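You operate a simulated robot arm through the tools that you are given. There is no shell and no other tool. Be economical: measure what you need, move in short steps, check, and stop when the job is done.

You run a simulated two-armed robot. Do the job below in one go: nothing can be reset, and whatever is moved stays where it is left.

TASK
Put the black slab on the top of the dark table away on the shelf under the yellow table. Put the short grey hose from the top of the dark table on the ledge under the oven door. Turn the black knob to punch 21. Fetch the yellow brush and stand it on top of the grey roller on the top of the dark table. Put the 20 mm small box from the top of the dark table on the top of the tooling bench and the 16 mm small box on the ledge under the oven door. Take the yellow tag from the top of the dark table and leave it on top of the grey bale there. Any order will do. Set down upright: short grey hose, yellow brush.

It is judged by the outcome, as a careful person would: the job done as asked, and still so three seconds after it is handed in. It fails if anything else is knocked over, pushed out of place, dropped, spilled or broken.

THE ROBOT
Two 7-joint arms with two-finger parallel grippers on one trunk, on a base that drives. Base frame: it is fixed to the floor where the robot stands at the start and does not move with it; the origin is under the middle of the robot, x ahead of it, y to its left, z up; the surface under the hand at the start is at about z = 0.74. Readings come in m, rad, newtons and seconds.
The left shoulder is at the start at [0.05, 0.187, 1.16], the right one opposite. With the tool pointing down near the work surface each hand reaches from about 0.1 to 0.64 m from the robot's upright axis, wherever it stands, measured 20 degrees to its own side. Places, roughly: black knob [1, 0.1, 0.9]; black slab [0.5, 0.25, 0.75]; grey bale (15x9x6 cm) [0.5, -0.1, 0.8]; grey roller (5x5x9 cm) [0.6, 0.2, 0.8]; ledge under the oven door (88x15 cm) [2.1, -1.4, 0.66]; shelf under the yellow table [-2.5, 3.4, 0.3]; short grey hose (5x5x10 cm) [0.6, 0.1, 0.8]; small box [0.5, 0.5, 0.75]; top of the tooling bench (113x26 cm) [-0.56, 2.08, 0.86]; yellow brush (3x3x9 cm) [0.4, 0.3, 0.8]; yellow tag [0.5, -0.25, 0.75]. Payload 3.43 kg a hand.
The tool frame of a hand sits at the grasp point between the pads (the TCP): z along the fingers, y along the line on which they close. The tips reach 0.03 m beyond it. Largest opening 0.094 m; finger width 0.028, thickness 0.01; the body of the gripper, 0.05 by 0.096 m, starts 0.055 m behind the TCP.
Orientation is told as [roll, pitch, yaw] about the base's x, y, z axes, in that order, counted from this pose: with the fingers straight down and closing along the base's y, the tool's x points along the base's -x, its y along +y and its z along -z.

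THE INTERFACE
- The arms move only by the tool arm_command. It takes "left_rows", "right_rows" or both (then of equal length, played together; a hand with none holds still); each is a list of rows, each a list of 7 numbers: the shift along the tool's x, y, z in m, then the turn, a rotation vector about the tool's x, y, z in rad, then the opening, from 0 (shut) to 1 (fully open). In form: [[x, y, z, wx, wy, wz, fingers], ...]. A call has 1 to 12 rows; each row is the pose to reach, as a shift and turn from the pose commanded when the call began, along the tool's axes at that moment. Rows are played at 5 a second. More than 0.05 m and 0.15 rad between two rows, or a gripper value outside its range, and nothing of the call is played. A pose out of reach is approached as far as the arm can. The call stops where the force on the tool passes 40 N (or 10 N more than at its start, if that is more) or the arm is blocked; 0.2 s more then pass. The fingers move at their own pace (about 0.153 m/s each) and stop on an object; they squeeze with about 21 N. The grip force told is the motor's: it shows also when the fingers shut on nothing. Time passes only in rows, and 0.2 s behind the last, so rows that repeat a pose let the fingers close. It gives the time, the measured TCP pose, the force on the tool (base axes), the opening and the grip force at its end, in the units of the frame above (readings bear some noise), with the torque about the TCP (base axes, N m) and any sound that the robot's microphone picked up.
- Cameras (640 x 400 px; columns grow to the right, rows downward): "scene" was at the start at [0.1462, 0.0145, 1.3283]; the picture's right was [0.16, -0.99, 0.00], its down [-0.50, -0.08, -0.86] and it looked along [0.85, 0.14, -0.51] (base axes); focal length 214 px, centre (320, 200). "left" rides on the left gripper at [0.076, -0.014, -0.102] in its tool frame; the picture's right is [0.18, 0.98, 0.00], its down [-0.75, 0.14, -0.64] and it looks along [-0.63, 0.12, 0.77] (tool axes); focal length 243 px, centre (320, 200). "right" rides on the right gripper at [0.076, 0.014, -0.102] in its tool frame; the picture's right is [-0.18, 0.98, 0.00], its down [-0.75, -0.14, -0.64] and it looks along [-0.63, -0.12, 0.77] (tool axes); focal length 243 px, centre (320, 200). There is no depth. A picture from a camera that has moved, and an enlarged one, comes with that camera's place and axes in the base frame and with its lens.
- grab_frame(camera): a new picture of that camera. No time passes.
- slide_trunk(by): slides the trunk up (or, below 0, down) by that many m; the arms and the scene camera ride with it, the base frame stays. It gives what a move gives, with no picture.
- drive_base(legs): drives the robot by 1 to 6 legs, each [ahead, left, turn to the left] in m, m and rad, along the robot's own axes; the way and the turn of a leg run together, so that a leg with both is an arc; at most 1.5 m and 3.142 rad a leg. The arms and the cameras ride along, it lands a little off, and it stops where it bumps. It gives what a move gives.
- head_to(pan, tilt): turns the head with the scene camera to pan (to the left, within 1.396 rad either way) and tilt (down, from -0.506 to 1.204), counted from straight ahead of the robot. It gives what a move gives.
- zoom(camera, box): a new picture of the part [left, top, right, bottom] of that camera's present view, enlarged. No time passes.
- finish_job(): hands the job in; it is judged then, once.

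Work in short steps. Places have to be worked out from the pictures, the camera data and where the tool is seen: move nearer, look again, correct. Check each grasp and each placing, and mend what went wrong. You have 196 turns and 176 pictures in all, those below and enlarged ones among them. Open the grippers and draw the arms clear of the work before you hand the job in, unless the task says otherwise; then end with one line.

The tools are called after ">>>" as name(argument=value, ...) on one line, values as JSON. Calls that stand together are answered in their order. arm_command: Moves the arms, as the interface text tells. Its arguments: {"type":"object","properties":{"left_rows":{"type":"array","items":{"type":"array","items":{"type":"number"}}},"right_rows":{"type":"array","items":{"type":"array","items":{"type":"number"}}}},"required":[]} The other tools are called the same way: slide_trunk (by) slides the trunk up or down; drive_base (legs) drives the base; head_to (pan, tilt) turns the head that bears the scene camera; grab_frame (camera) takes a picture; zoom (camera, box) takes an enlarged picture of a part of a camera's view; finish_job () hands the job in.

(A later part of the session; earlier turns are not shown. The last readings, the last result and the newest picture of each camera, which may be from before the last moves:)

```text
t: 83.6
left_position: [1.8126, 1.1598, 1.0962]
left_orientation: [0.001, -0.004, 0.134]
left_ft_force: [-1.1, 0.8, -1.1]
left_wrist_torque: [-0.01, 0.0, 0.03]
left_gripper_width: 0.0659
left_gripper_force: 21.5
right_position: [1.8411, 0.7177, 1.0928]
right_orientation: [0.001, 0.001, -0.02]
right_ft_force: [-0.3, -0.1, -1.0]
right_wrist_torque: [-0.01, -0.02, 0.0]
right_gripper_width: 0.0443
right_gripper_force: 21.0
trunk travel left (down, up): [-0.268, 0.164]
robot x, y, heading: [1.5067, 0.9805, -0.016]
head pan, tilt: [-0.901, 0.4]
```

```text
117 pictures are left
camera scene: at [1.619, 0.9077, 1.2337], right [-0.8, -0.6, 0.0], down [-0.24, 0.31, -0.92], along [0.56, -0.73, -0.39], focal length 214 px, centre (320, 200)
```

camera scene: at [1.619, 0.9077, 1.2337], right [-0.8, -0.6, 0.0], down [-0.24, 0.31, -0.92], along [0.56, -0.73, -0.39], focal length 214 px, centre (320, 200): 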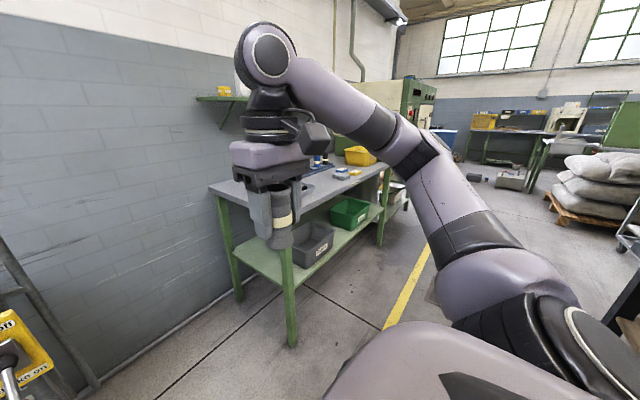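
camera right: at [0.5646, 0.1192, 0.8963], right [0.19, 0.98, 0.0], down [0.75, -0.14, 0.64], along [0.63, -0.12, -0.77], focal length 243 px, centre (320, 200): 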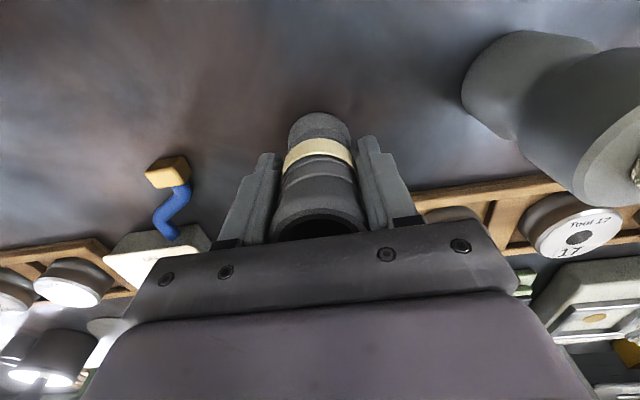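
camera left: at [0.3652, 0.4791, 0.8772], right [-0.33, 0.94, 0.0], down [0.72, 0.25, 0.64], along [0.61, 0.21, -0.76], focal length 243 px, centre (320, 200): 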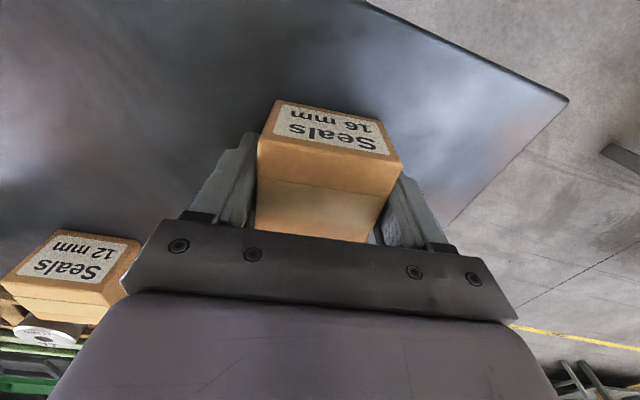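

>>> drive_base(legs=[[0.08, -0.3, 0.02], [0, -1.2, 0]])

>>> head_to(pan=-0.7, tilt=0.5)

>>> grab_frame(camera="scene")

```text
t: 97.1
left_position: [1.8894, -0.3195, 1.0952]
left_orientation: [0.0, -0.004, 0.154]
left_ft_force: [-0.5, 0.0, -1.5]
left_wrist_torque: [-0.01, -0.02, 0.0]
left_gripper_width: 0.066
left_gripper_force: 21.3
right_position: [1.9269, -0.7614, 1.0924]
right_orientation: [-0.002, 0.001, 0.001]
right_ft_force: [-0.3, -0.1, 0.3]
right_wrist_torque: [-0.02, 0.02, 0.0]
right_gripper_width: 0.0442
right_gripper_force: 20.9
trunk travel left (down, up): [-0.268, 0.164]
robot x, y, heading: [1.584, -0.5011, 0.0]
head pan, tilt: [-0.901, 0.4]
```

```text
t: 97.8
left_position: [1.8892, -0.3204, 1.0964]
left_orientation: [0.001, -0.004, 0.154]
left_ft_force: [0.0, 0.5, -0.8]
left_wrist_torque: [0.0, 0.01, -0.01]
left_gripper_width: 0.066
left_gripper_force: 20.7
right_position: [1.9287, -0.7604, 1.0928]
right_orientation: [-0.001, -0.001, 0.0]
right_ft_force: [0.2, 0.5, -1.1]
right_wrist_torque: [0.0, 0.01, 0.04]
right_gripper_width: 0.0444
right_gripper_force: 21.5
trunk travel left (down, up): [-0.268, 0.164]
robot x, y, heading: [1.5885, -0.507, 0.001]
head pan, tilt: [-0.7, 0.499]
```

```text
116 pictures are left
camera scene: at [1.7121, -0.5615, 1.2245], right [-0.65, -0.76, 0.0], down [-0.37, 0.31, -0.88], along [0.67, -0.57, -0.48], focal length 214 px, centre (320, 200)
```

scene: 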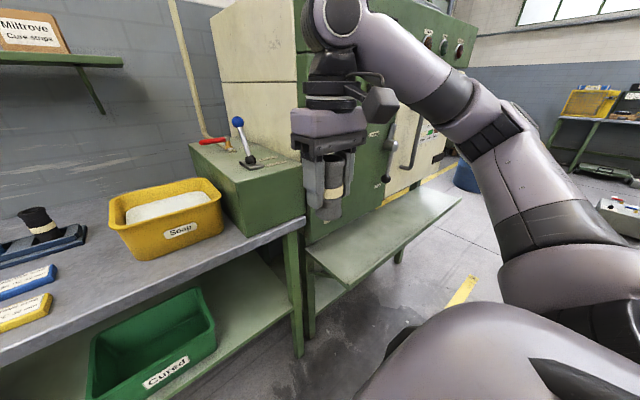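

The ledge spans about x 2.0–2.15 and y −0.93 to −1.83. I move the base in front of it.

>>> drive_base(legs=[[0, -0.83, 0]])

>>> head_to(pan=0.0, tilt=0.75)

>>> grab_frame(camera="scene")

```text
t: 105.6
left_position: [1.8904, -1.1588, 1.096]
left_orientation: [0.0, -0.004, 0.164]
left_ft_force: [0.5, 0.6, -0.8]
left_wrist_torque: [-0.01, -0.05, 0.04]
left_gripper_width: 0.0659
left_gripper_force: 21.2
right_position: [1.9329, -1.5982, 1.0925]
right_orientation: [0.0, -0.001, 0.009]
right_ft_force: [0.3, 0.2, -0.9]
right_wrist_torque: [-0.04, -0.03, -0.01]
right_gripper_width: 0.0446
right_gripper_force: 20.9
trunk travel left (down, up): [-0.268, 0.164]
robot x, y, heading: [1.5905, -1.3404, 0.004]
head pan, tilt: [-0.7, 0.499]
```

```text
t: 106.7
left_position: [1.8901, -1.1585, 1.0977]
left_orientation: [0.0, -0.004, 0.165]
left_ft_force: [-1.0, -0.1, -1.0]
left_wrist_torque: [0.01, 0.01, 0.02]
left_gripper_width: 0.066
left_gripper_force: 20.6
right_position: [1.9327, -1.5981, 1.0927]
right_orientation: [0.0, 0.001, 0.01]
right_ft_force: [-0.4, -0.2, -1.8]
right_wrist_torque: [-0.03, 0.0, 0.01]
right_gripper_width: 0.0442
right_gripper_force: 20.8
trunk travel left (down, up): [-0.268, 0.164]
robot x, y, heading: [1.5889, -1.3425, 0.007]
head pan, tilt: [0.0, 0.75]
```

```text
115 pictures are left
camera scene: at [1.7285, -1.3432, 1.2026], right [0.01, -1.0, 0.0], down [-0.68, -0.01, -0.73], along [0.73, 0.01, -0.68], focal length 214 px, centre (320, 200)
```

scene: 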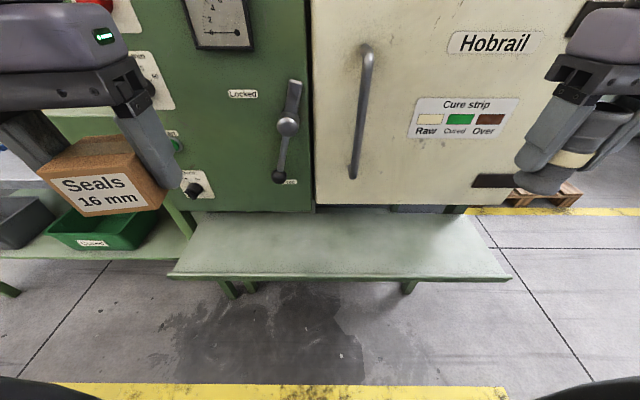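

Front edge at x≈2.01. I'll put the box near (2.06,−1.10) and the hose near (2.06,−1.62), clear of the handles. First I lower the trunk, then extend.

>>> slide_trunk(by=-0.24)

>>> arm_command(left_rows=[[-0.04, 0.007, 0, 0, 0, 0.04, 0], [-0.08, 0.014, 0, 0, 0, 0.08, 0], [-0.12, 0.02, 0, 0, 0, 0.12, 0], [-0.15, 0.026, 0, 0, 0, 0.15, 0], [-0.177, 0.0295, 0.02, 0, 0, 0.164, 0], [-0.177, 0.0295, 0.05, 0, 0, 0.164, 0]], right_rows=[[-0.03, -0.005, 0, 0, 0, 0, 0], [-0.06, -0.01, 0, 0, 0, 0, 0], [-0.09, -0.015, 0, 0, 0, 0, 0], [-0.11, -0.02, 0, 0, 0, 0, 0], [-0.127, -0.021, 0.02, 0, 0, 0, 0], [-0.127, -0.021, 0.05, 0, 0, 0, 0]])

>>> grab_frame(camera="scene")

>>> grab_frame(camera="left")

>>> grab_frame(camera="right")

```text
t: 109.2
left_position: [1.8895, -1.1592, 0.8562]
left_orientation: [0.001, -0.005, 0.164]
left_ft_force: [-0.4, -0.3, -0.5]
left_wrist_torque: [0.02, -0.04, 0.01]
left_gripper_width: 0.0658
left_gripper_force: 20.7
right_position: [1.9332, -1.5981, 0.8525]
right_orientation: [-0.001, 0.001, 0.01]
right_ft_force: [0.2, -0.6, -0.1]
right_wrist_torque: [0.01, 0.02, 0.01]
right_gripper_width: 0.0441
right_gripper_force: 20.8
trunk travel left (down, up): [-0.028, 0.404]
robot x, y, heading: [1.586, -1.3437, 0.009]
head pan, tilt: [0.0, 0.75]
```

```text
t: 110.6
left_position: [2.0595, -1.1016, 0.8063]
left_orientation: [-0.002, -0.005, -0.001]
left_ft_force: [-0.4, 0.1, -0.6]
left_wrist_torque: [0.0, 0.0, -0.02]
left_gripper_width: 0.0658
left_gripper_force: 20.9
right_position: [2.0605, -1.619, 0.803]
right_orientation: [0.001, -0.001, 0.008]
right_ft_force: [-0.3, 0.3, -0.9]
right_wrist_torque: [-0.02, 0.01, -0.01]
right_gripper_width: 0.0445
right_gripper_force: 20.7
trunk travel left (down, up): [-0.028, 0.404]
robot x, y, heading: [1.5859, -1.3452, 0.009]
head pan, tilt: [0.0, 0.75]
```

```text
114 pictures are left
camera scene: at [1.7285, -1.3431, 0.9626], right [0.01, -1.0, 0.0], down [-0.68, -0.01, -0.73], along [0.73, 0.01, -0.68], focal length 214 px, centre (320, 200)
```

scene: 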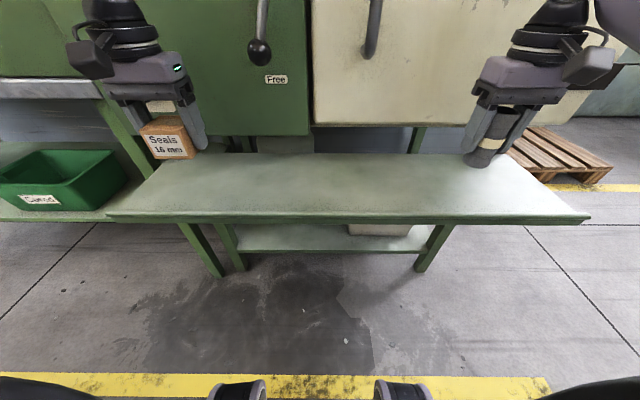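

```text
113 pictures are left
camera left: at [1.9827, -1.1156, 0.9082], right [-0.18, 0.98, 0.0], down [0.75, 0.14, 0.64], along [0.63, 0.12, -0.76], focal length 243 px, centre (320, 200)
```

left: 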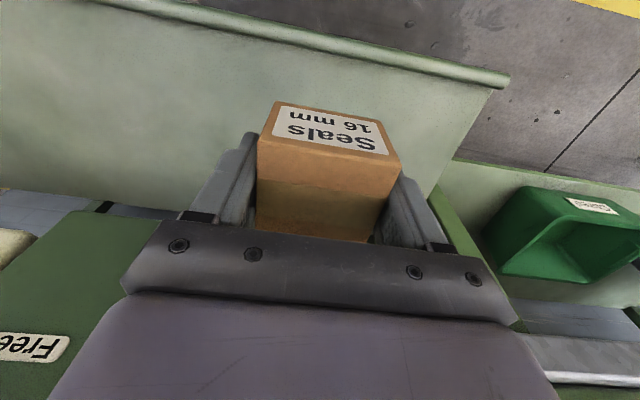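

```text
112 pictures are left
camera right: at [1.9849, -1.604, 0.9042], right [0.17, 0.98, 0.0], down [0.76, -0.13, 0.64], along [0.63, -0.11, -0.77], focal length 243 px, centre (320, 200)
```

right: 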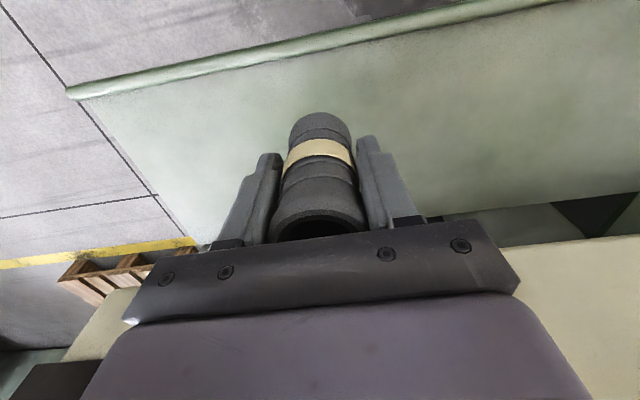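

Both are above the ledge, clear of the front edge. I lower to near contact.

>>> arm_command(left_rows=[[-0.005, 0, 0.04, 0, 0, 0, 0], [-0.008, 0, 0.08, 0, 0, 0, 0], [-0.008, 0, 0.098, 0, 0, 0, 0], [-0.008, 0, 0.105, 0, 0, 0, 0]], right_rows=[[-0.005, 0, 0.035, 0, 0, 0, 0], [-0.008, 0, 0.065, 0, 0, 0, 0], [-0.008, 0, 0.078, 0, 0, 0, 0], [-0.008, 0, 0.084, 0, 0, 0, 0]])

```text
t: 111.6
left_position: [2.0683, -1.1021, 0.7024]
left_orientation: [0.0, -0.003, -0.002]
left_ft_force: [0.3, 0.0, -0.6]
left_wrist_torque: [-0.02, -0.02, -0.01]
left_gripper_width: 0.066
left_gripper_force: 21.1
right_position: [2.0676, -1.618, 0.7189]
right_orientation: [0.001, -0.002, 0.008]
right_ft_force: [-0.6, 0.2, -0.7]
right_wrist_torque: [-0.03, -0.02, 0.0]
right_gripper_width: 0.0441
right_gripper_force: 20.9
trunk travel left (down, up): [-0.028, 0.404]
robot x, y, heading: [1.5885, -1.3456, 0.006]
head pan, tilt: [0.0, 0.75]
```

>>> arm_command(left_rows=[[0, 0, 0.002, 0, 0, 0, 0], [0, 0, 0.004, 0, 0, 0, 0], [0, 0, 0.006, 0, 0, 0, 0]], right_rows=[[0, 0, 0.001, 0, 0, 0, 0], [0, 0, 0.003, 0, 0, 0, 0], [0, 0, 0.005, 0, 0, 0, 0]])

>>> grab_frame(camera="scene")

```text
t: 112.4
left_position: [2.068, -1.1009, 0.695]
left_orientation: [0.001, -0.003, -0.001]
left_ft_force: [-0.3, 0.4, -0.7]
left_wrist_torque: [-0.03, -0.01, 0.0]
left_gripper_width: 0.0657
left_gripper_force: 21.0
right_position: [2.0681, -1.62, 0.7131]
right_orientation: [0.001, 0.001, 0.008]
right_ft_force: [-0.7, -0.8, -1.5]
right_wrist_torque: [0.03, 0.0, 0.02]
right_gripper_width: 0.0443
right_gripper_force: 21.1
trunk travel left (down, up): [-0.028, 0.404]
robot x, y, heading: [1.5897, -1.3421, 0.011]
head pan, tilt: [0.0, 0.75]
```

```text
111 pictures are left
camera scene: at [1.7285, -1.3432, 0.9625], right [0.01, -1.0, 0.0], down [-0.68, -0.01, -0.73], along [0.73, 0.01, -0.68], focal length 214 px, centre (320, 200)
```

scene: 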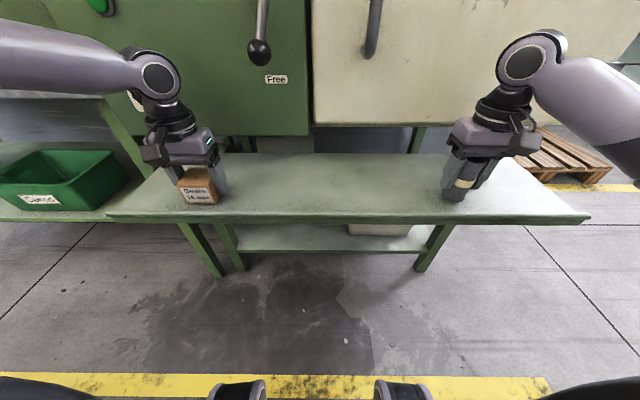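

Not touching yet, so I continue down slowly.

>>> arm_command(left_rows=[[0, 0, 0.002, 0, 0, 0, 0], [0, 0, 0.004, 0, 0, 0, 0], [0, 0, 0.006, 0, 0, 0, 0]], right_rows=[[0, 0, 0.002, 0, 0, 0, 0], [0, 0, 0.004, 0, 0, 0, 0], [0, 0, 0.006, 0, 0, 0, 0]])

```text
t: 113.2
left_position: [2.069, -1.1001, 0.6904]
left_orientation: [0.0, -0.006, 0.001]
left_ft_force: [-0.7, 1.0, 4.0]
left_wrist_torque: [0.03, 0.15, 0.0]
left_gripper_width: 0.066
left_gripper_force: 20.8
right_position: [2.068, -1.6193, 0.7089]
right_orientation: [0.0, 0.0, 0.01]
right_ft_force: [-0.6, -0.5, -1.2]
right_wrist_torque: [-0.02, -0.02, 0.02]
right_gripper_width: 0.0446
right_gripper_force: 20.8
trunk travel left (down, up): [-0.028, 0.404]
robot x, y, heading: [1.586, -1.3439, 0.007]
head pan, tilt: [0.0, 0.75]
```

>>> arm_command(right_rows=[[0, 0, 0.0015, 0, 0, 0, 0], [0, 0, 0.003, 0, 0, 0, 0]])

```text
t: 113.8
left_position: [2.0678, -1.1006, 0.6903]
left_orientation: [-0.003, -0.005, 0.0]
left_ft_force: [0.5, -0.5, 1.4]
left_wrist_torque: [0.01, 0.02, -0.07]
left_gripper_width: 0.0661
left_gripper_force: 21.1
right_position: [2.068, -1.6188, 0.708]
right_orientation: [0.0, -0.007, 0.01]
right_ft_force: [-2.2, -1.7, 17.7]
right_wrist_torque: [-0.16, 0.46, 0.03]
right_gripper_width: 0.0446
right_gripper_force: 20.9
trunk travel left (down, up): [-0.028, 0.404]
robot x, y, heading: [1.5886, -1.3449, 0.017]
head pan, tilt: [0.0, 0.75]
```

Both are in contact. I back the right hand off slightly, open both and rise.

>>> arm_command(left_rows=[[0, 0, 0, 0, 0, 0, 0.75], [0, 0, 0, 0, 0, 0, 0.85], [0, 0, 0, 0, 0, 0, 1], [0, 0, 0, 0, 0, 0, 1], [0, 0, -0.03, 0, 0, 0, 1], [0, 0, -0.06, 0, 0, 0, 1], [0, 0, -0.1, 0, 0, 0, 1], [0, 0, -0.14, 0, 0, 0, 1]], right_rows=[[0, 0, -0.002, 0, 0, 0, 0], [0, 0, -0.002, 0, 0, 0, 0.55], [0, 0, -0.002, 0, 0, 0, 0.9], [0, 0, -0.002, 0, 0, 0, 1], [0, 0, -0.03, 0, 0, 0, 1], [0, 0, -0.06, 0, 0, 0, 1], [0, 0, -0.1, 0, 0, 0, 1], [0, 0, -0.14, 0, 0, 0, 1]])

>>> grab_frame(camera="scene")

```text
t: 115.6
left_position: [2.0684, -1.1009, 0.8284]
left_orientation: [0.0, -0.004, 0.0]
left_ft_force: [0.3, 0.2, 0.4]
left_wrist_torque: [0.0, 0.04, -0.02]
left_gripper_width: 0.0941
left_gripper_force: 0.1
right_position: [2.0683, -1.618, 0.8429]
right_orientation: [-0.001, 0.002, 0.009]
right_ft_force: [0.5, -0.2, 0.5]
right_wrist_torque: [0.02, 0.06, 0.01]
right_gripper_width: 0.094
right_gripper_force: 0.0
trunk travel left (down, up): [-0.028, 0.404]
robot x, y, heading: [1.5923, -1.3449, 0.011]
head pan, tilt: [0.0, 0.75]
```

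```text
110 pictures are left
camera scene: at [1.7285, -1.3431, 0.9625], right [0.01, -1.0, 0.0], down [-0.68, -0.01, -0.73], along [0.73, 0.01, -0.68], focal length 214 px, centre (320, 200)
```

scene: 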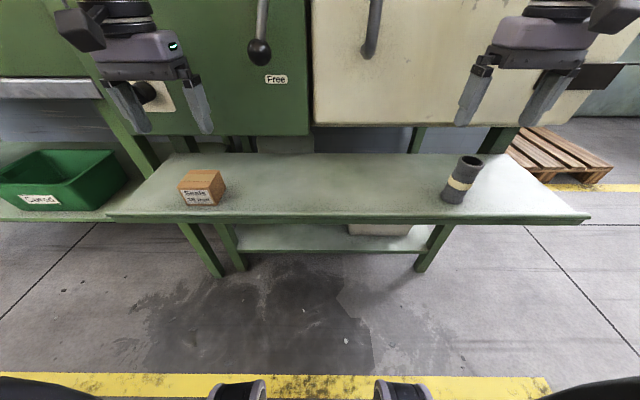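

Both stand well on the ledge. I draw the hands back, raise the trunk, and back away to turn for the knob.

>>> arm_command(left_rows=[[0.04, 0, -0.02, 0, 0, 0, 1], [0.08, 0, -0.04, 0, 0, 0, 1], [0.12, 0, -0.06, 0, 0, 0, 1], [0.15, 0, -0.08, 0, 0, 0, 1], [0.18, 0, -0.1, 0, 0, 0, 1]], right_rows=[[0.04, 0.01, -0.02, 0, 0, 0, 1], [0.08, 0.02, -0.04, 0, 0, 0, 1], [0.12, 0.03, -0.06, 0, 0, 0, 1], [0.15, 0.04, -0.08, 0, 0, 0, 1], [0.18, 0.05, -0.1, 0, 0, 0, 1]])

>>> slide_trunk(by=0.25)

>>> drive_base(legs=[[-0.25, 0.15, 0], [0, 0, 3.13]])

>>> head_to(pan=-0.6, tilt=0.5)

>>> grab_frame(camera="scene")

```text
t: 116.8
left_position: [1.8881, -1.0984, 0.9303]
left_orientation: [0.0, -0.002, 0.0]
left_ft_force: [0.5, 0.4, -0.2]
left_wrist_torque: [0.01, 0.01, 0.0]
left_gripper_width: 0.094
left_gripper_force: 0.1
right_position: [1.8868, -1.5729, 0.943]
right_orientation: [-0.002, 0.002, 0.007]
right_ft_force: [-0.3, 0.6, -0.1]
right_wrist_torque: [-0.02, -0.04, -0.02]
right_gripper_width: 0.0941
right_gripper_force: 0.2
trunk travel left (down, up): [-0.028, 0.404]
robot x, y, heading: [1.5862, -1.3459, 0.008]
head pan, tilt: [0.0, 0.75]
```

```text
t: 119.3
left_position: [1.8898, -1.0993, 1.1781]
left_orientation: [-0.001, -0.003, -0.001]
left_ft_force: [-0.2, -0.4, 1.0]
left_wrist_torque: [-0.04, 0.0, -0.01]
left_gripper_width: 0.0937
left_gripper_force: 0.0
right_position: [1.8868, -1.573, 1.1935]
right_orientation: [0.001, 0.0, 0.008]
right_ft_force: [-0.2, -0.2, -0.7]
right_wrist_torque: [0.0, 0.0, -0.01]
right_gripper_width: 0.0939
right_gripper_force: 0.0
trunk travel left (down, up): [-0.278, 0.154]
robot x, y, heading: [1.5887, -1.3422, 0.007]
head pan, tilt: [0.0, 0.75]
```

```text
t: 128.6
left_position: [1.0221, -1.427, 1.1791]
left_orientation: [-0.001, -0.003, 3.09]
left_ft_force: [0.0, -0.4, -0.1]
left_wrist_torque: [-0.01, 0.0, -0.03]
left_gripper_width: 0.0939
left_gripper_force: 0.1
right_position: [1.0475, -0.953, 1.1922]
right_orientation: [0.0, 0.0, 3.1]
right_ft_force: [-0.1, 0.3, 0.6]
right_wrist_torque: [0.02, 0.03, -0.02]
right_gripper_width: 0.0942
right_gripper_force: 0.0
trunk travel left (down, up): [-0.278, 0.154]
robot x, y, heading: [1.3385, -1.1949, 3.098]
head pan, tilt: [0.0, 0.75]
```

```text
t: 129.6
left_position: [1.0228, -1.4263, 1.1785]
left_orientation: [-0.001, -0.004, 3.092]
left_ft_force: [0.0, 1.0, -0.2]
left_wrist_torque: [-0.01, -0.01, 0.0]
left_gripper_width: 0.0942
left_gripper_force: 0.0
right_position: [1.0471, -0.9541, 1.1937]
right_orientation: [-0.001, 0.0, 3.099]
right_ft_force: [-0.4, -0.6, -0.9]
right_wrist_torque: [0.02, 0.0, 0.03]
right_gripper_width: 0.094
right_gripper_force: 0.2
trunk travel left (down, up): [-0.278, 0.154]
robot x, y, heading: [1.3333, -1.1918, 3.103]
head pan, tilt: [-0.6, 0.499]
```

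```text
109 pictures are left
camera scene: at [1.2029, -1.1399, 1.2345], right [0.6, 0.8, 0.0], down [0.38, -0.29, -0.88], along [-0.7, 0.53, -0.48], focal length 214 px, centre (320, 200)
```

scene: 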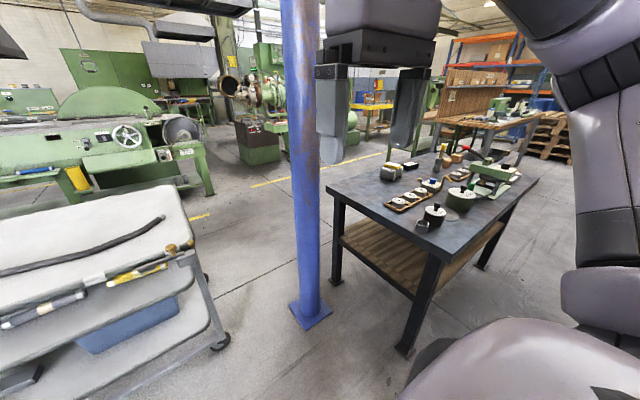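

The table's far edge is at about x=1.0. I drive along it to stand behind the press, facing it.

>>> drive_base(legs=[[-0.12, -0.6, 0.04], [0, -0.74, 0]])

>>> head_to(pan=0.0, tilt=0.7)

>>> grab_frame(camera="scene")

```text
t: 141.8
left_position: [1.1655, -0.1052, 1.1784]
left_orientation: [-0.001, -0.003, 3.126]
left_ft_force: [-0.2, -0.6, 0.6]
left_wrist_torque: [-0.02, 0.02, 0.01]
left_gripper_width: 0.094
left_gripper_force: 0.0
right_position: [1.1728, 0.3677, 1.1931]
right_orientation: [0.001, -0.001, 3.134]
right_ft_force: [-0.1, -0.2, 0.4]
right_wrist_torque: [0.0, 0.01, 0.0]
right_gripper_width: 0.0941
right_gripper_force: 0.0
trunk travel left (down, up): [-0.278, 0.154]
robot x, y, heading: [1.4674, 0.1368, 3.136]
head pan, tilt: [-0.6, 0.499]
```

```text
t: 142.8
left_position: [1.1643, -0.1048, 1.1785]
left_orientation: [0.0, -0.004, 3.127]
left_ft_force: [-0.1, -0.1, 0.1]
left_wrist_torque: [0.04, -0.04, 0.01]
left_gripper_width: 0.094
left_gripper_force: 0.0
right_position: [1.1727, 0.3682, 1.193]
right_orientation: [0.0, 0.001, 3.136]
right_ft_force: [0.4, -0.3, -0.9]
right_wrist_torque: [0.01, -0.01, -0.02]
right_gripper_width: 0.0939
right_gripper_force: 0.1
trunk travel left (down, up): [-0.278, 0.154]
robot x, y, heading: [1.4683, 0.1376, 3.136]
head pan, tilt: [0.0, 0.7]
```

```text
108 pictures are left
camera scene: at [1.3246, 0.1368, 1.2168], right [0.01, 1.0, 0.0], down [0.64, 0.0, -0.77], along [-0.77, 0.01, -0.64], focal length 214 px, centre (320, 200)
```

scene: 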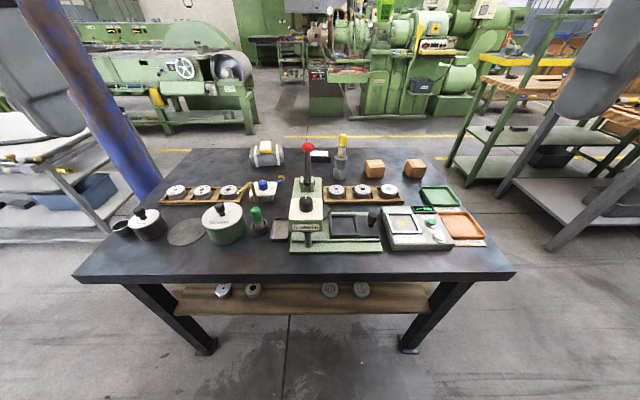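

>>> zoom(camera="scene", box=[260, 140, 360, 260])

>>> zoom(camera="scene", box=[350, 130, 470, 220])

```text
3.33 times, centred on (310, 200) of scene
camera zoom: at [1.3246, 0.1368, 1.2168], right [0.01, 1.0, 0.0], down [0.64, 0.0, -0.77], along [-0.77, 0.01, -0.64], focal length 715 px, centre (353, 200)
```

zoom: 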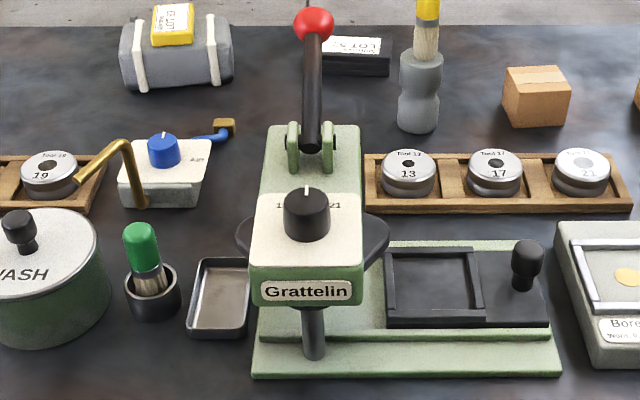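

```text
4.44 times, centred on (410, 175) of scene
camera zoom: at [1.3246, 0.1368, 1.2168], right [0.01, 1.0, 0.0], down [0.64, 0.0, -0.77], along [-0.77, 0.01, -0.64], focal length 953 px, centre (-80, 311)
```

zoom: 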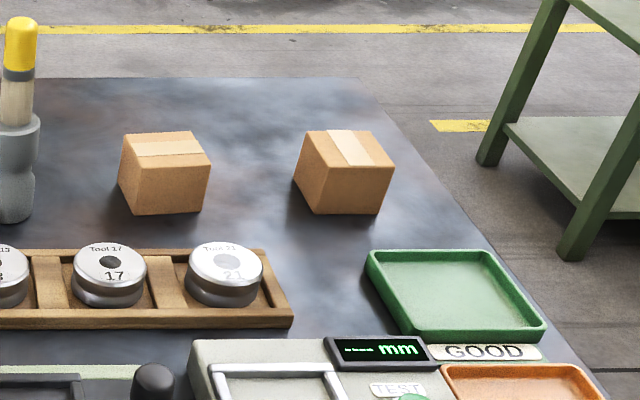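

>>> zoom(camera="scene", box=[292, 182, 332, 222])

```text
10.00 times, centred on (312, 202) of scene
camera zoom: at [1.3246, 0.1368, 1.2168], right [0.01, 1.0, 0.0], down [0.64, 0.0, -0.77], along [-0.77, 0.01, -0.64], focal length 2145 px, centre (400, 180)
```

zoom: 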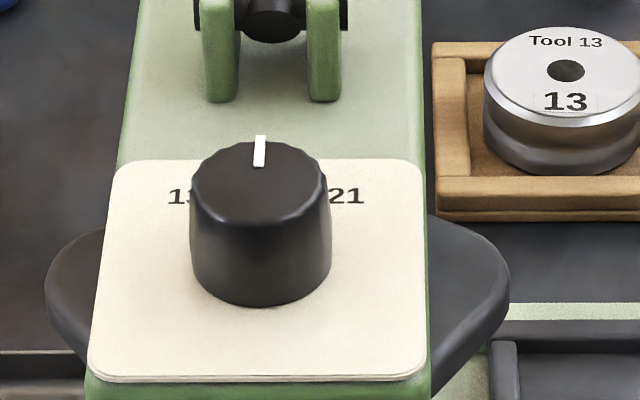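

The knob on the press head points toward −x, with "21" on the +y side of the plate. I bring the right hand's camera above it for a closer look.

>>> arm_command(right_rows=[[-0.02, 0.04, 0.01, 0, 0, 0, 1], [-0.04, 0.08, 0.02, 0, 0, 0, 1], [-0.06, 0.12, 0.03, 0, 0, 0, 1], [-0.08, 0.16, 0.04, 0, 0, 0, 1], [-0.1, 0.2, 0.05, 0, 0, 0, 1], [-0.12, 0.235, 0.06, 0, 0, 0, 1], [-0.13, 0.25, 0.06, 0, 0, 0, 1]])

>>> grab_frame(camera="right")

>>> grab_frame(camera="scene")

```text
t: 144.4
left_position: [1.1657, -0.1056, 1.1784]
left_orientation: [0.001, -0.001, 3.125]
left_ft_force: [0.0, 0.1, -0.6]
left_wrist_torque: [0.03, 0.03, -0.01]
left_gripper_width: 0.0941
left_gripper_force: 0.1
right_position: [1.0416, 0.1181, 1.1334]
right_orientation: [-0.001, 0.001, 3.132]
right_ft_force: [0.2, 0.3, -1.1]
right_wrist_torque: [0.01, 0.03, -0.04]
right_gripper_width: 0.0942
right_gripper_force: 0.0
trunk travel left (down, up): [-0.278, 0.154]
robot x, y, heading: [1.4745, 0.1345, 3.132]
head pan, tilt: [0.0, 0.7]
```

```text
104 pictures are left
camera right: at [1.1185, 0.1055, 1.2355], right [-0.19, -0.98, 0.0], down [-0.75, 0.15, 0.64], along [-0.63, 0.12, -0.77], focal length 243 px, centre (320, 200)
```

right: 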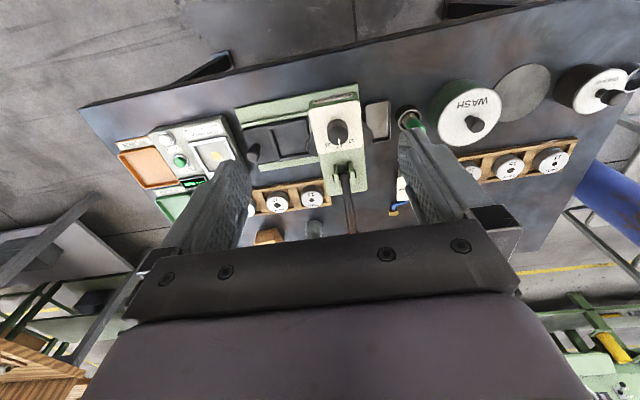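

```text
103 pictures are left
camera scene: at [1.3246, 0.1365, 1.2168], right [0.01, 1.0, 0.0], down [0.64, 0.0, -0.76], along [-0.76, 0.01, -0.64], focal length 214 px, centre (320, 200)
```

scene: 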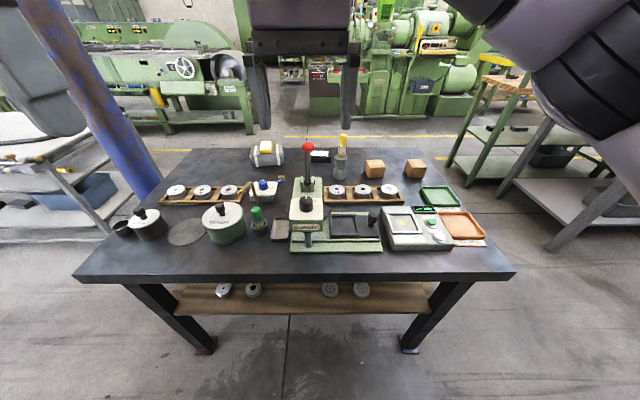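

>>> zoom(camera="right", box=[300, 80, 380, 140])

>>> zoom(camera="right", box=[290, 80, 390, 240])

```text
6.67 times, centred on (340, 110) of right
camera zoom: at [1.1185, 0.1055, 1.2355], right [-0.19, -0.98, 0.0], down [-0.75, 0.15, 0.64], along [-0.63, 0.12, -0.77], focal length 1618 px, centre (187, 800)
```

zoom: 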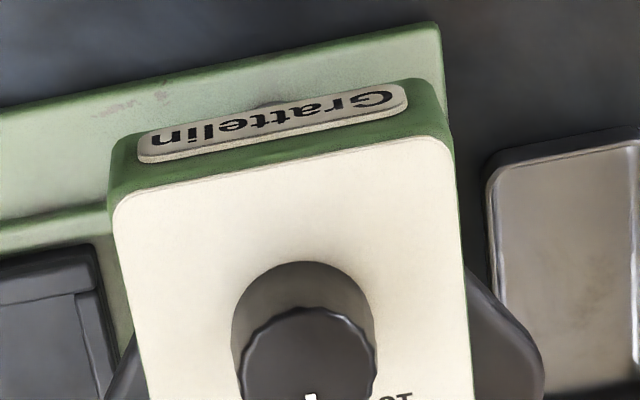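

```text
2.50 times, centred on (340, 160) of right
camera zoom: at [1.1185, 0.1055, 1.2355], right [-0.19, -0.98, 0.0], down [-0.75, 0.15, 0.64], along [-0.63, 0.12, -0.77], focal length 606 px, centre (270, 300)
```

zoom: 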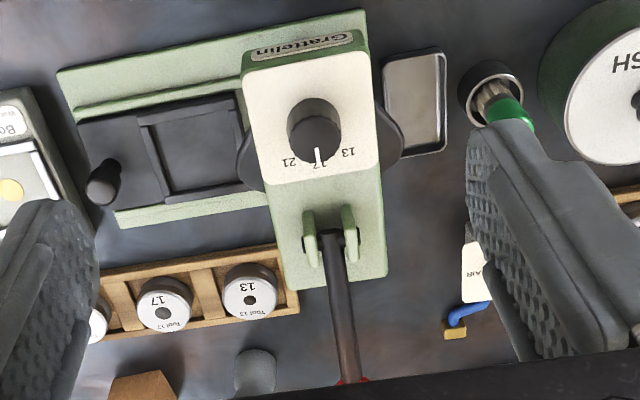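

>>> zoom(camera="right", box=[315, 105, 365, 155])

```text
8.00 times, centred on (340, 130) of right
camera zoom: at [1.1185, 0.1055, 1.2355], right [-0.19, -0.98, 0.0], down [-0.75, 0.15, 0.64], along [-0.63, 0.12, -0.77], focal length 1941 px, centre (160, 760)
```

zoom: 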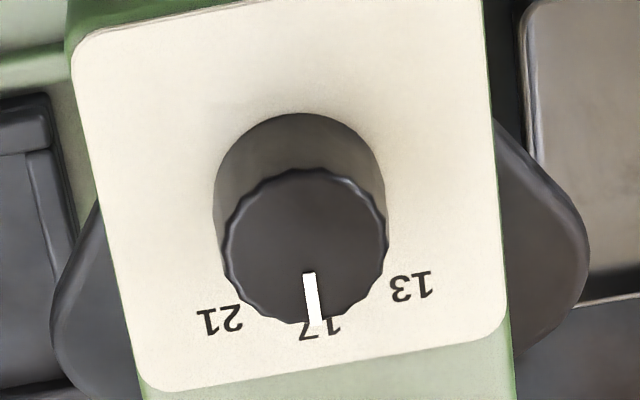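

The dial shows 13, 17, 21 at 40° spacing. The pointer is at 17, so it needs a 0.70 rad clockwise turn (seen from above). I judge the knob at (0.970,0.109), z 0.90–0.922. I go above it, pre-turned by −0.35.

>>> arm_command(right_rows=[[-0.035, 0.005, 0, 0, 0, -0.12, 1], [-0.0715, 0.0098, 0, 0, 0, -0.24, 1], [-0.0715, 0.0098, 0.04, 0, 0, -0.35, 1], [-0.0715, 0.0098, 0.08, 0, 0, -0.35, 1], [-0.0715, 0.0098, 0.12, 0, 0, -0.35, 0.8], [-0.0715, 0.0098, 0.145, 0, 0, -0.35, 0.8], [-0.0715, 0.0098, 0.145, 0, 0, -0.35, 0.8]])

>>> grab_frame(camera="right")

>>> zoom(camera="scene", box=[250, 130, 370, 250])

```text
t: 146.0
left_position: [1.1648, -0.1055, 1.1794]
left_orientation: [0.0, -0.004, 3.128]
left_ft_force: [0.3, 0.9, 0.3]
left_wrist_torque: [-0.01, -0.03, 0.03]
left_gripper_width: 0.0939
left_gripper_force: 0.1
right_position: [0.9694, 0.1086, 0.9876]
right_orientation: [0.002, -0.001, -2.798]
right_ft_force: [1.0, -0.6, 1.1]
right_wrist_torque: [0.01, 0.0, 0.01]
right_gripper_width: 0.0751
right_gripper_force: 0.1
right hand out of reach, approached as far as the arm can: row 2
trunk travel left (down, up): [-0.278, 0.154]
robot x, y, heading: [1.469, 0.1338, 3.134]
head pan, tilt: [0.0, 0.7]
```

```text
99 pictures are left
camera right: at [1.0469, 0.1222, 1.0907], right [0.16, -0.99, 0.0], down [-0.76, -0.12, 0.64], along [-0.63, -0.1, -0.77], focal length 243 px, centre (320, 200)
```

right: 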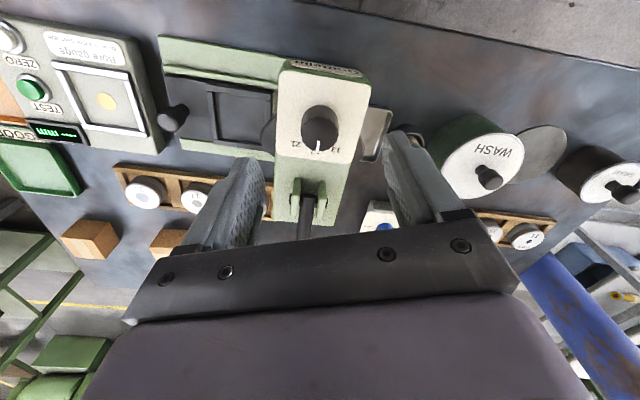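

```text
3.33 times, centred on (310, 190) of scene
camera zoom: at [1.3247, 0.1367, 1.2168], right [0.01, 1.0, 0.0], down [0.64, 0.0, -0.77], along [-0.76, 0.01, -0.64], focal length 715 px, centre (353, 233)
```

zoom: 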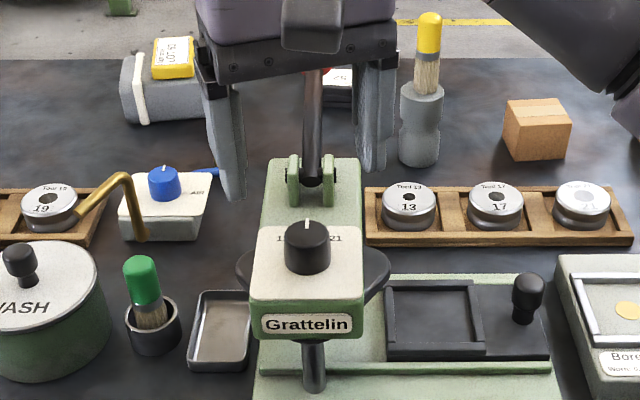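

The knob lies centred between the fingers. I lower around it, keeping the tips just above the plate, and close.

>>> arm_command(right_rows=[[0.0044, -0.0005, 0.02, 0, 0, 0, 0.8], [0.0044, -0.0005, 0.04, 0, 0, 0, 0.8], [0.0044, -0.0005, 0.051, 0, 0, 0, 0.8], [0.0044, -0.0005, 0.051, 0, 0, 0, 0.8]])

>>> grab_frame(camera="right")

>>> zoom(camera="scene", box=[270, 150, 350, 230])

```text
t: 147.0
left_position: [1.165, -0.1057, 1.179]
left_orientation: [0.0, -0.003, 3.126]
left_ft_force: [-0.3, -0.2, 0.9]
left_wrist_torque: [0.04, -0.02, 0.0]
left_gripper_width: 0.094
left_gripper_force: 0.0
right_position: [0.9731, 0.1109, 0.937]
right_orientation: [0.001, 0.001, -2.797]
right_ft_force: [0.1, 0.4, 0.2]
right_wrist_torque: [0.01, -0.01, 0.01]
right_gripper_width: 0.0751
right_gripper_force: 0.1
trunk travel left (down, up): [-0.278, 0.154]
robot x, y, heading: [1.4711, 0.1325, 3.134]
head pan, tilt: [0.0, 0.7]
```

```text
97 pictures are left
camera right: at [1.0511, 0.1247, 1.0389], right [0.16, -0.99, 0.0], down [-0.76, -0.12, 0.64], along [-0.63, -0.1, -0.77], focal length 243 px, centre (320, 200)
```

right: 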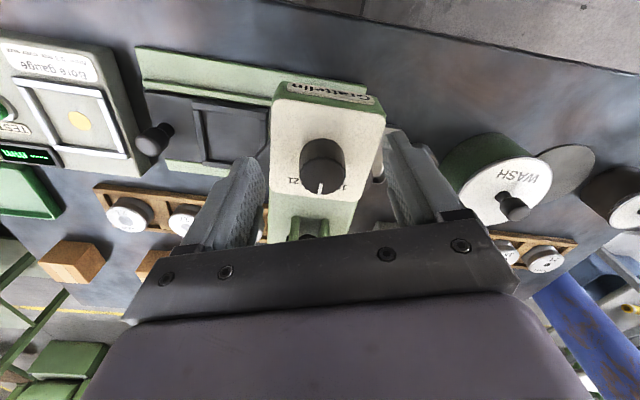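

```text
5.00 times, centred on (310, 190) of scene
camera zoom: at [1.3246, 0.1367, 1.2168], right [0.01, 1.0, 0.0], down [0.64, 0.0, -0.76], along [-0.76, 0.01, -0.64], focal length 1072 px, centre (370, 250)
```

zoom: 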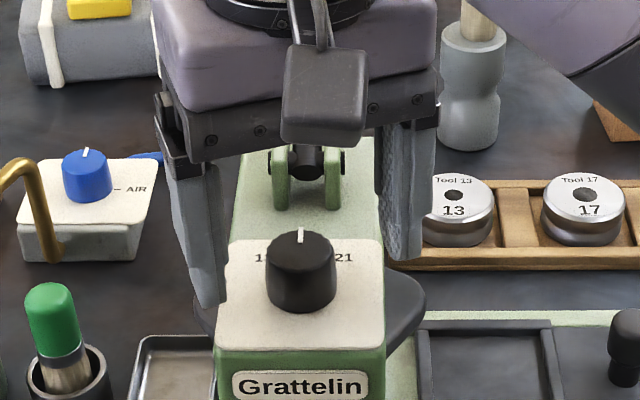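

>>> zoom(camera="right", box=[280, 110, 370, 210])

```text
4.00 times, centred on (325, 160) of right
camera zoom: at [1.0511, 0.1247, 1.0389], right [0.16, -0.99, 0.0], down [-0.76, -0.12, 0.64], along [-0.63, -0.1, -0.77], focal length 970 px, centre (300, 360)
```

zoom: 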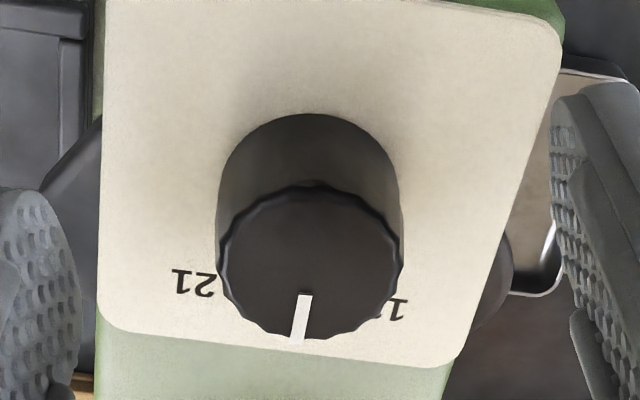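

Well centred. I close on the knob.

>>> arm_command(right_rows=[[0, 0, 0.002, 0, 0, 0, 0.6], [0, 0, 0.002, 0, 0, 0, 0.4], [0, 0, 0.002, 0, 0, 0, 0], [0, 0, 0.002, 0, 0, 0, 0], [0, 0, 0.002, 0, 0, 0, 0]])

>>> zoom(camera="right", box=[280, 110, 370, 210])

```text
t: 148.2
left_position: [1.1643, -0.1043, 1.1785]
left_orientation: [0.0, -0.003, 3.126]
left_ft_force: [0.8, 0.5, -0.4]
left_wrist_torque: [0.01, 0.0, -0.04]
left_gripper_width: 0.0938
left_gripper_force: 0.0
right_position: [0.9725, 0.111, 0.9351]
right_orientation: [0.0, 0.002, -2.798]
right_ft_force: [0.3, 2.2, -0.5]
right_wrist_torque: [0.06, 0.21, -0.02]
right_gripper_width: 0.0299
right_gripper_force: 44.9
trunk travel left (down, up): [-0.278, 0.154]
robot x, y, heading: [1.468, 0.1342, 3.136]
head pan, tilt: [0.0, 0.7]
```

```text
4.00 times, centred on (325, 160) of right
camera zoom: at [1.051, 0.1252, 1.0368], right [0.16, -0.99, 0.0], down [-0.76, -0.12, 0.64], along [-0.63, -0.1, -0.77], focal length 970 px, centre (300, 360)
```

zoom: 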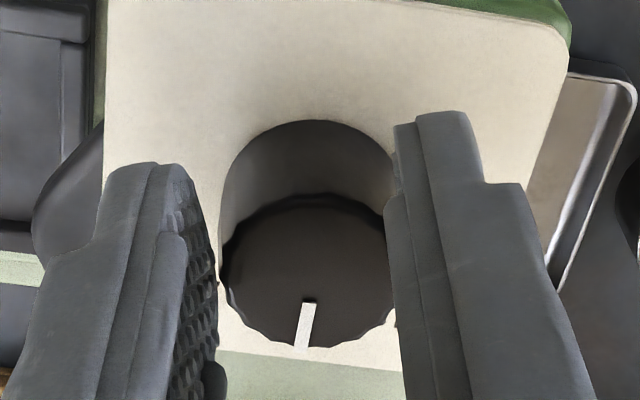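

Gripped at 30 mm. I turn 0.70 rad clockwise in small steps.

>>> arm_command(right_rows=[[0, 0, 0, 0, 0, 0.1, 0], [0, 0, 0, 0, 0, 0.2, 0], [0, 0, 0, 0, 0, 0.3, 0], [0, 0, 0, 0, 0, 0.4, 0], [0, 0, 0, 0, 0, 0.5, 0], [0, 0, 0, 0, 0, 0.6, 0], [0, 0, 0, 0, 0, 0.7, 0], [0, 0, 0, 0, 0, 0.7, 0]])

>>> zoom(camera="right", box=[270, 110, 380, 210])

>>> zoom(camera="scene", box=[270, 150, 350, 230])

```text
t: 150.0
left_position: [1.1638, -0.1077, 1.1767]
left_orientation: [-0.003, -0.003, 3.127]
left_ft_force: [-0.1, -0.2, -0.4]
left_wrist_torque: [0.02, 0.0, 0.01]
left_gripper_width: 0.0939
left_gripper_force: 0.0
right_position: [0.9722, 0.1044, 0.9359]
right_orientation: [0.013, -0.003, 2.79]
right_ft_force: [-11.9, -37.2, -1.2]
right_wrist_torque: [-1.19, -0.44, 0.46]
right_gripper_width: 0.0297
right_gripper_force: 45.1
trunk travel left (down, up): [-0.278, 0.154]
robot x, y, heading: [1.4693, 0.1394, 3.133]
head pan, tilt: [0.0, 0.7]
```

```text
4.00 times, centred on (325, 160) of right
camera zoom: at [1.0419, 0.0669, 1.0368], right [-0.51, -0.86, 0.01], down [-0.66, 0.4, 0.64], along [-0.56, 0.32, -0.77], focal length 970 px, centre (300, 360)
```

zoom: 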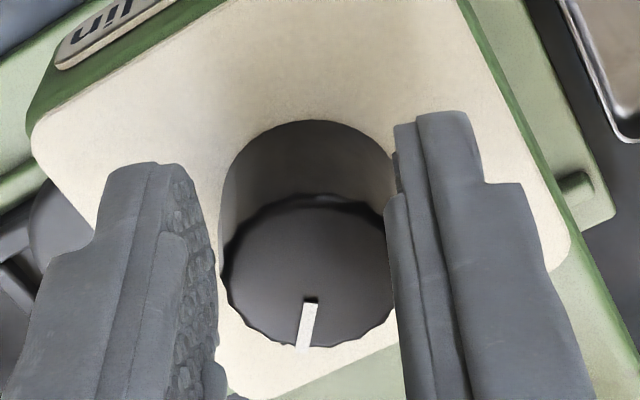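

```text
5.00 times, centred on (310, 190) of scene
camera zoom: at [1.3232, 0.133, 1.2166], right [0.01, 1.0, 0.0], down [0.65, 0.0, -0.76], along [-0.76, 0.01, -0.65], focal length 1072 px, centre (370, 250)
```

zoom: 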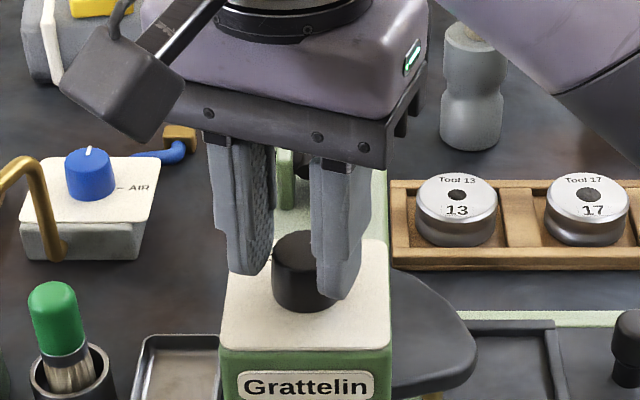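

The turn completed (0.695 rad), but there is a side load of 37 N. I relax the commanded position toward the measured one before opening.

>>> arm_command(right_rows=[[0.001, 0.003, 0, 0, 0, 0, 0], [0.0023, 0.0062, 0, 0, 0, 0, 0]])

>>> zoom(camera="scene", box=[270, 150, 350, 230])

```text
t: 150.6
left_position: [1.1648, -0.1066, 1.1781]
left_orientation: [-0.003, -0.003, 3.126]
left_ft_force: [0.5, -0.4, 0.7]
left_wrist_torque: [0.04, 0.01, 0.01]
left_gripper_width: 0.094
left_gripper_force: 0.2
right_position: [0.974, 0.1037, 0.9343]
right_orientation: [0.004, -0.004, 2.784]
right_ft_force: [-1.9, -19.2, 2.6]
right_wrist_torque: [-1.02, -0.08, 0.16]
right_gripper_width: 0.0296
right_gripper_force: 45.5
trunk travel left (down, up): [-0.278, 0.154]
robot x, y, heading: [1.4716, 0.1343, 3.138]
head pan, tilt: [0.0, 0.7]
```

```text
5.00 times, centred on (310, 190) of scene
camera zoom: at [1.3246, 0.1353, 1.2169], right [0.01, 1.0, 0.0], down [0.64, 0.0, -0.76], along [-0.76, 0.01, -0.64], focal length 1072 px, centre (370, 250)
```

zoom: 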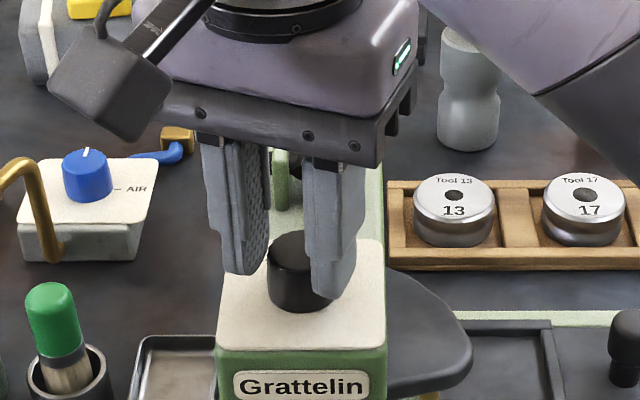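

The press itself hasn't shifted. I open the fingers now.

>>> arm_command(right_rows=[[0, 0, 0, 0, 0, 0, 0.4], [0, 0, 0, 0, 0, 0, 0.6], [0, 0, 0, 0, 0, 0, 0.75], [0, 0, 0, 0, 0, 0, 0.75]])

>>> zoom(camera="right", box=[270, 110, 380, 210])

>>> zoom(camera="scene", box=[270, 150, 350, 230])

```text
t: 151.6
left_position: [1.1672, -0.1051, 1.178]
left_orientation: [0.0, -0.003, 3.125]
left_ft_force: [-0.1, -0.4, 0.6]
left_wrist_torque: [0.01, -0.01, -0.03]
left_gripper_width: 0.0941
left_gripper_force: 0.1
right_position: [0.9736, 0.1054, 0.9345]
right_orientation: [0.001, -0.001, 2.784]
right_ft_force: [-0.3, 0.3, 0.2]
right_wrist_torque: [-0.03, 0.0, -0.05]
right_gripper_width: 0.0706
right_gripper_force: 0.0
trunk travel left (down, up): [-0.278, 0.154]
robot x, y, heading: [1.4692, 0.1356, 3.136]
head pan, tilt: [0.0, 0.7]
```

```text
4.00 times, centred on (325, 160) of right
camera zoom: at [1.0416, 0.0665, 1.0365], right [-0.52, -0.86, 0.0], down [-0.66, 0.4, 0.64], along [-0.55, 0.33, -0.77], focal length 970 px, centre (300, 360)
```

zoom: 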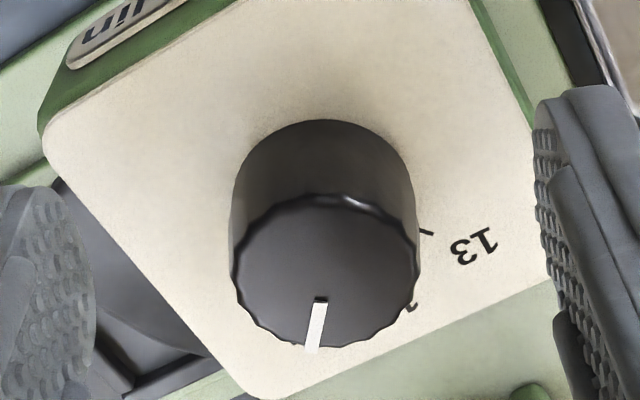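

```text
5.00 times, centred on (310, 190) of scene
camera zoom: at [1.3246, 0.1367, 1.2168], right [0.01, 1.0, 0.0], down [0.64, 0.0, -0.76], along [-0.76, 0.01, -0.64], focal length 1072 px, centre (370, 250)
```

zoom: 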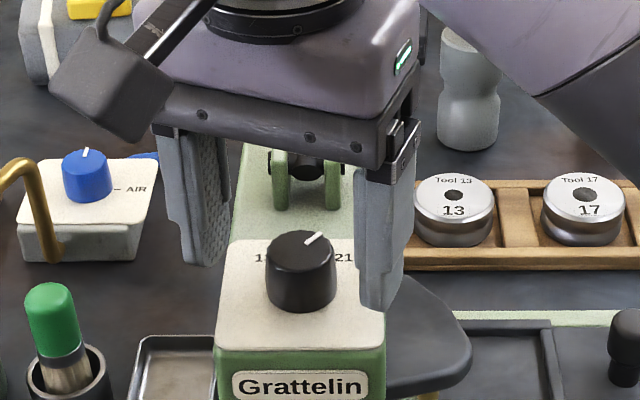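

The pointer has moved toward 21. I lift clear and check it from above.

>>> arm_command(right_rows=[[0, 0, -0.04, 0, 0, 0, 0.8], [0, 0, -0.09, 0, 0, 0, 1], [0, 0, -0.13, 0, 0, -0.1, 1], [0, 0, -0.17, 0, 0, -0.2, 1], [0.03, 0, -0.19, 0, 0, -0.3, 1], [0.06, 0, -0.19, 0, 0, -0.35, 1]])

>>> grab_frame(camera="right")

```text
t: 153.0
left_position: [1.1646, -0.106, 1.1779]
left_orientation: [0.001, -0.003, 3.124]
left_ft_force: [-0.5, 0.3, -1.0]
left_wrist_torque: [-0.04, 0.01, 0.02]
left_gripper_width: 0.0942
left_gripper_force: 0.2
right_position: [1.03, 0.0828, 1.1263]
right_orientation: [0.0, -0.001, 3.137]
right_ft_force: [0.0, -0.6, 1.1]
right_wrist_torque: [-0.02, 0.02, 0.01]
right_gripper_width: 0.0942
right_gripper_force: 0.1
trunk travel left (down, up): [-0.278, 0.154]
robot x, y, heading: [1.4695, 0.1331, 3.135]
head pan, tilt: [0.0, 0.7]
```

```text
88 pictures are left
camera right: at [1.1073, 0.0689, 1.2275], right [-0.19, -0.98, 0.0], down [-0.75, 0.15, 0.64], along [-0.63, 0.12, -0.77], focal length 243 px, centre (320, 200)
```

right: 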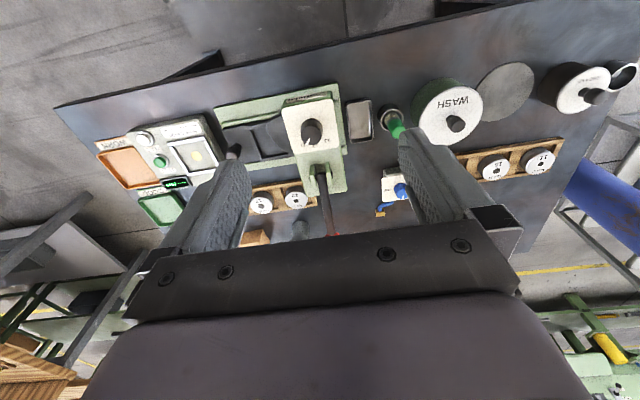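

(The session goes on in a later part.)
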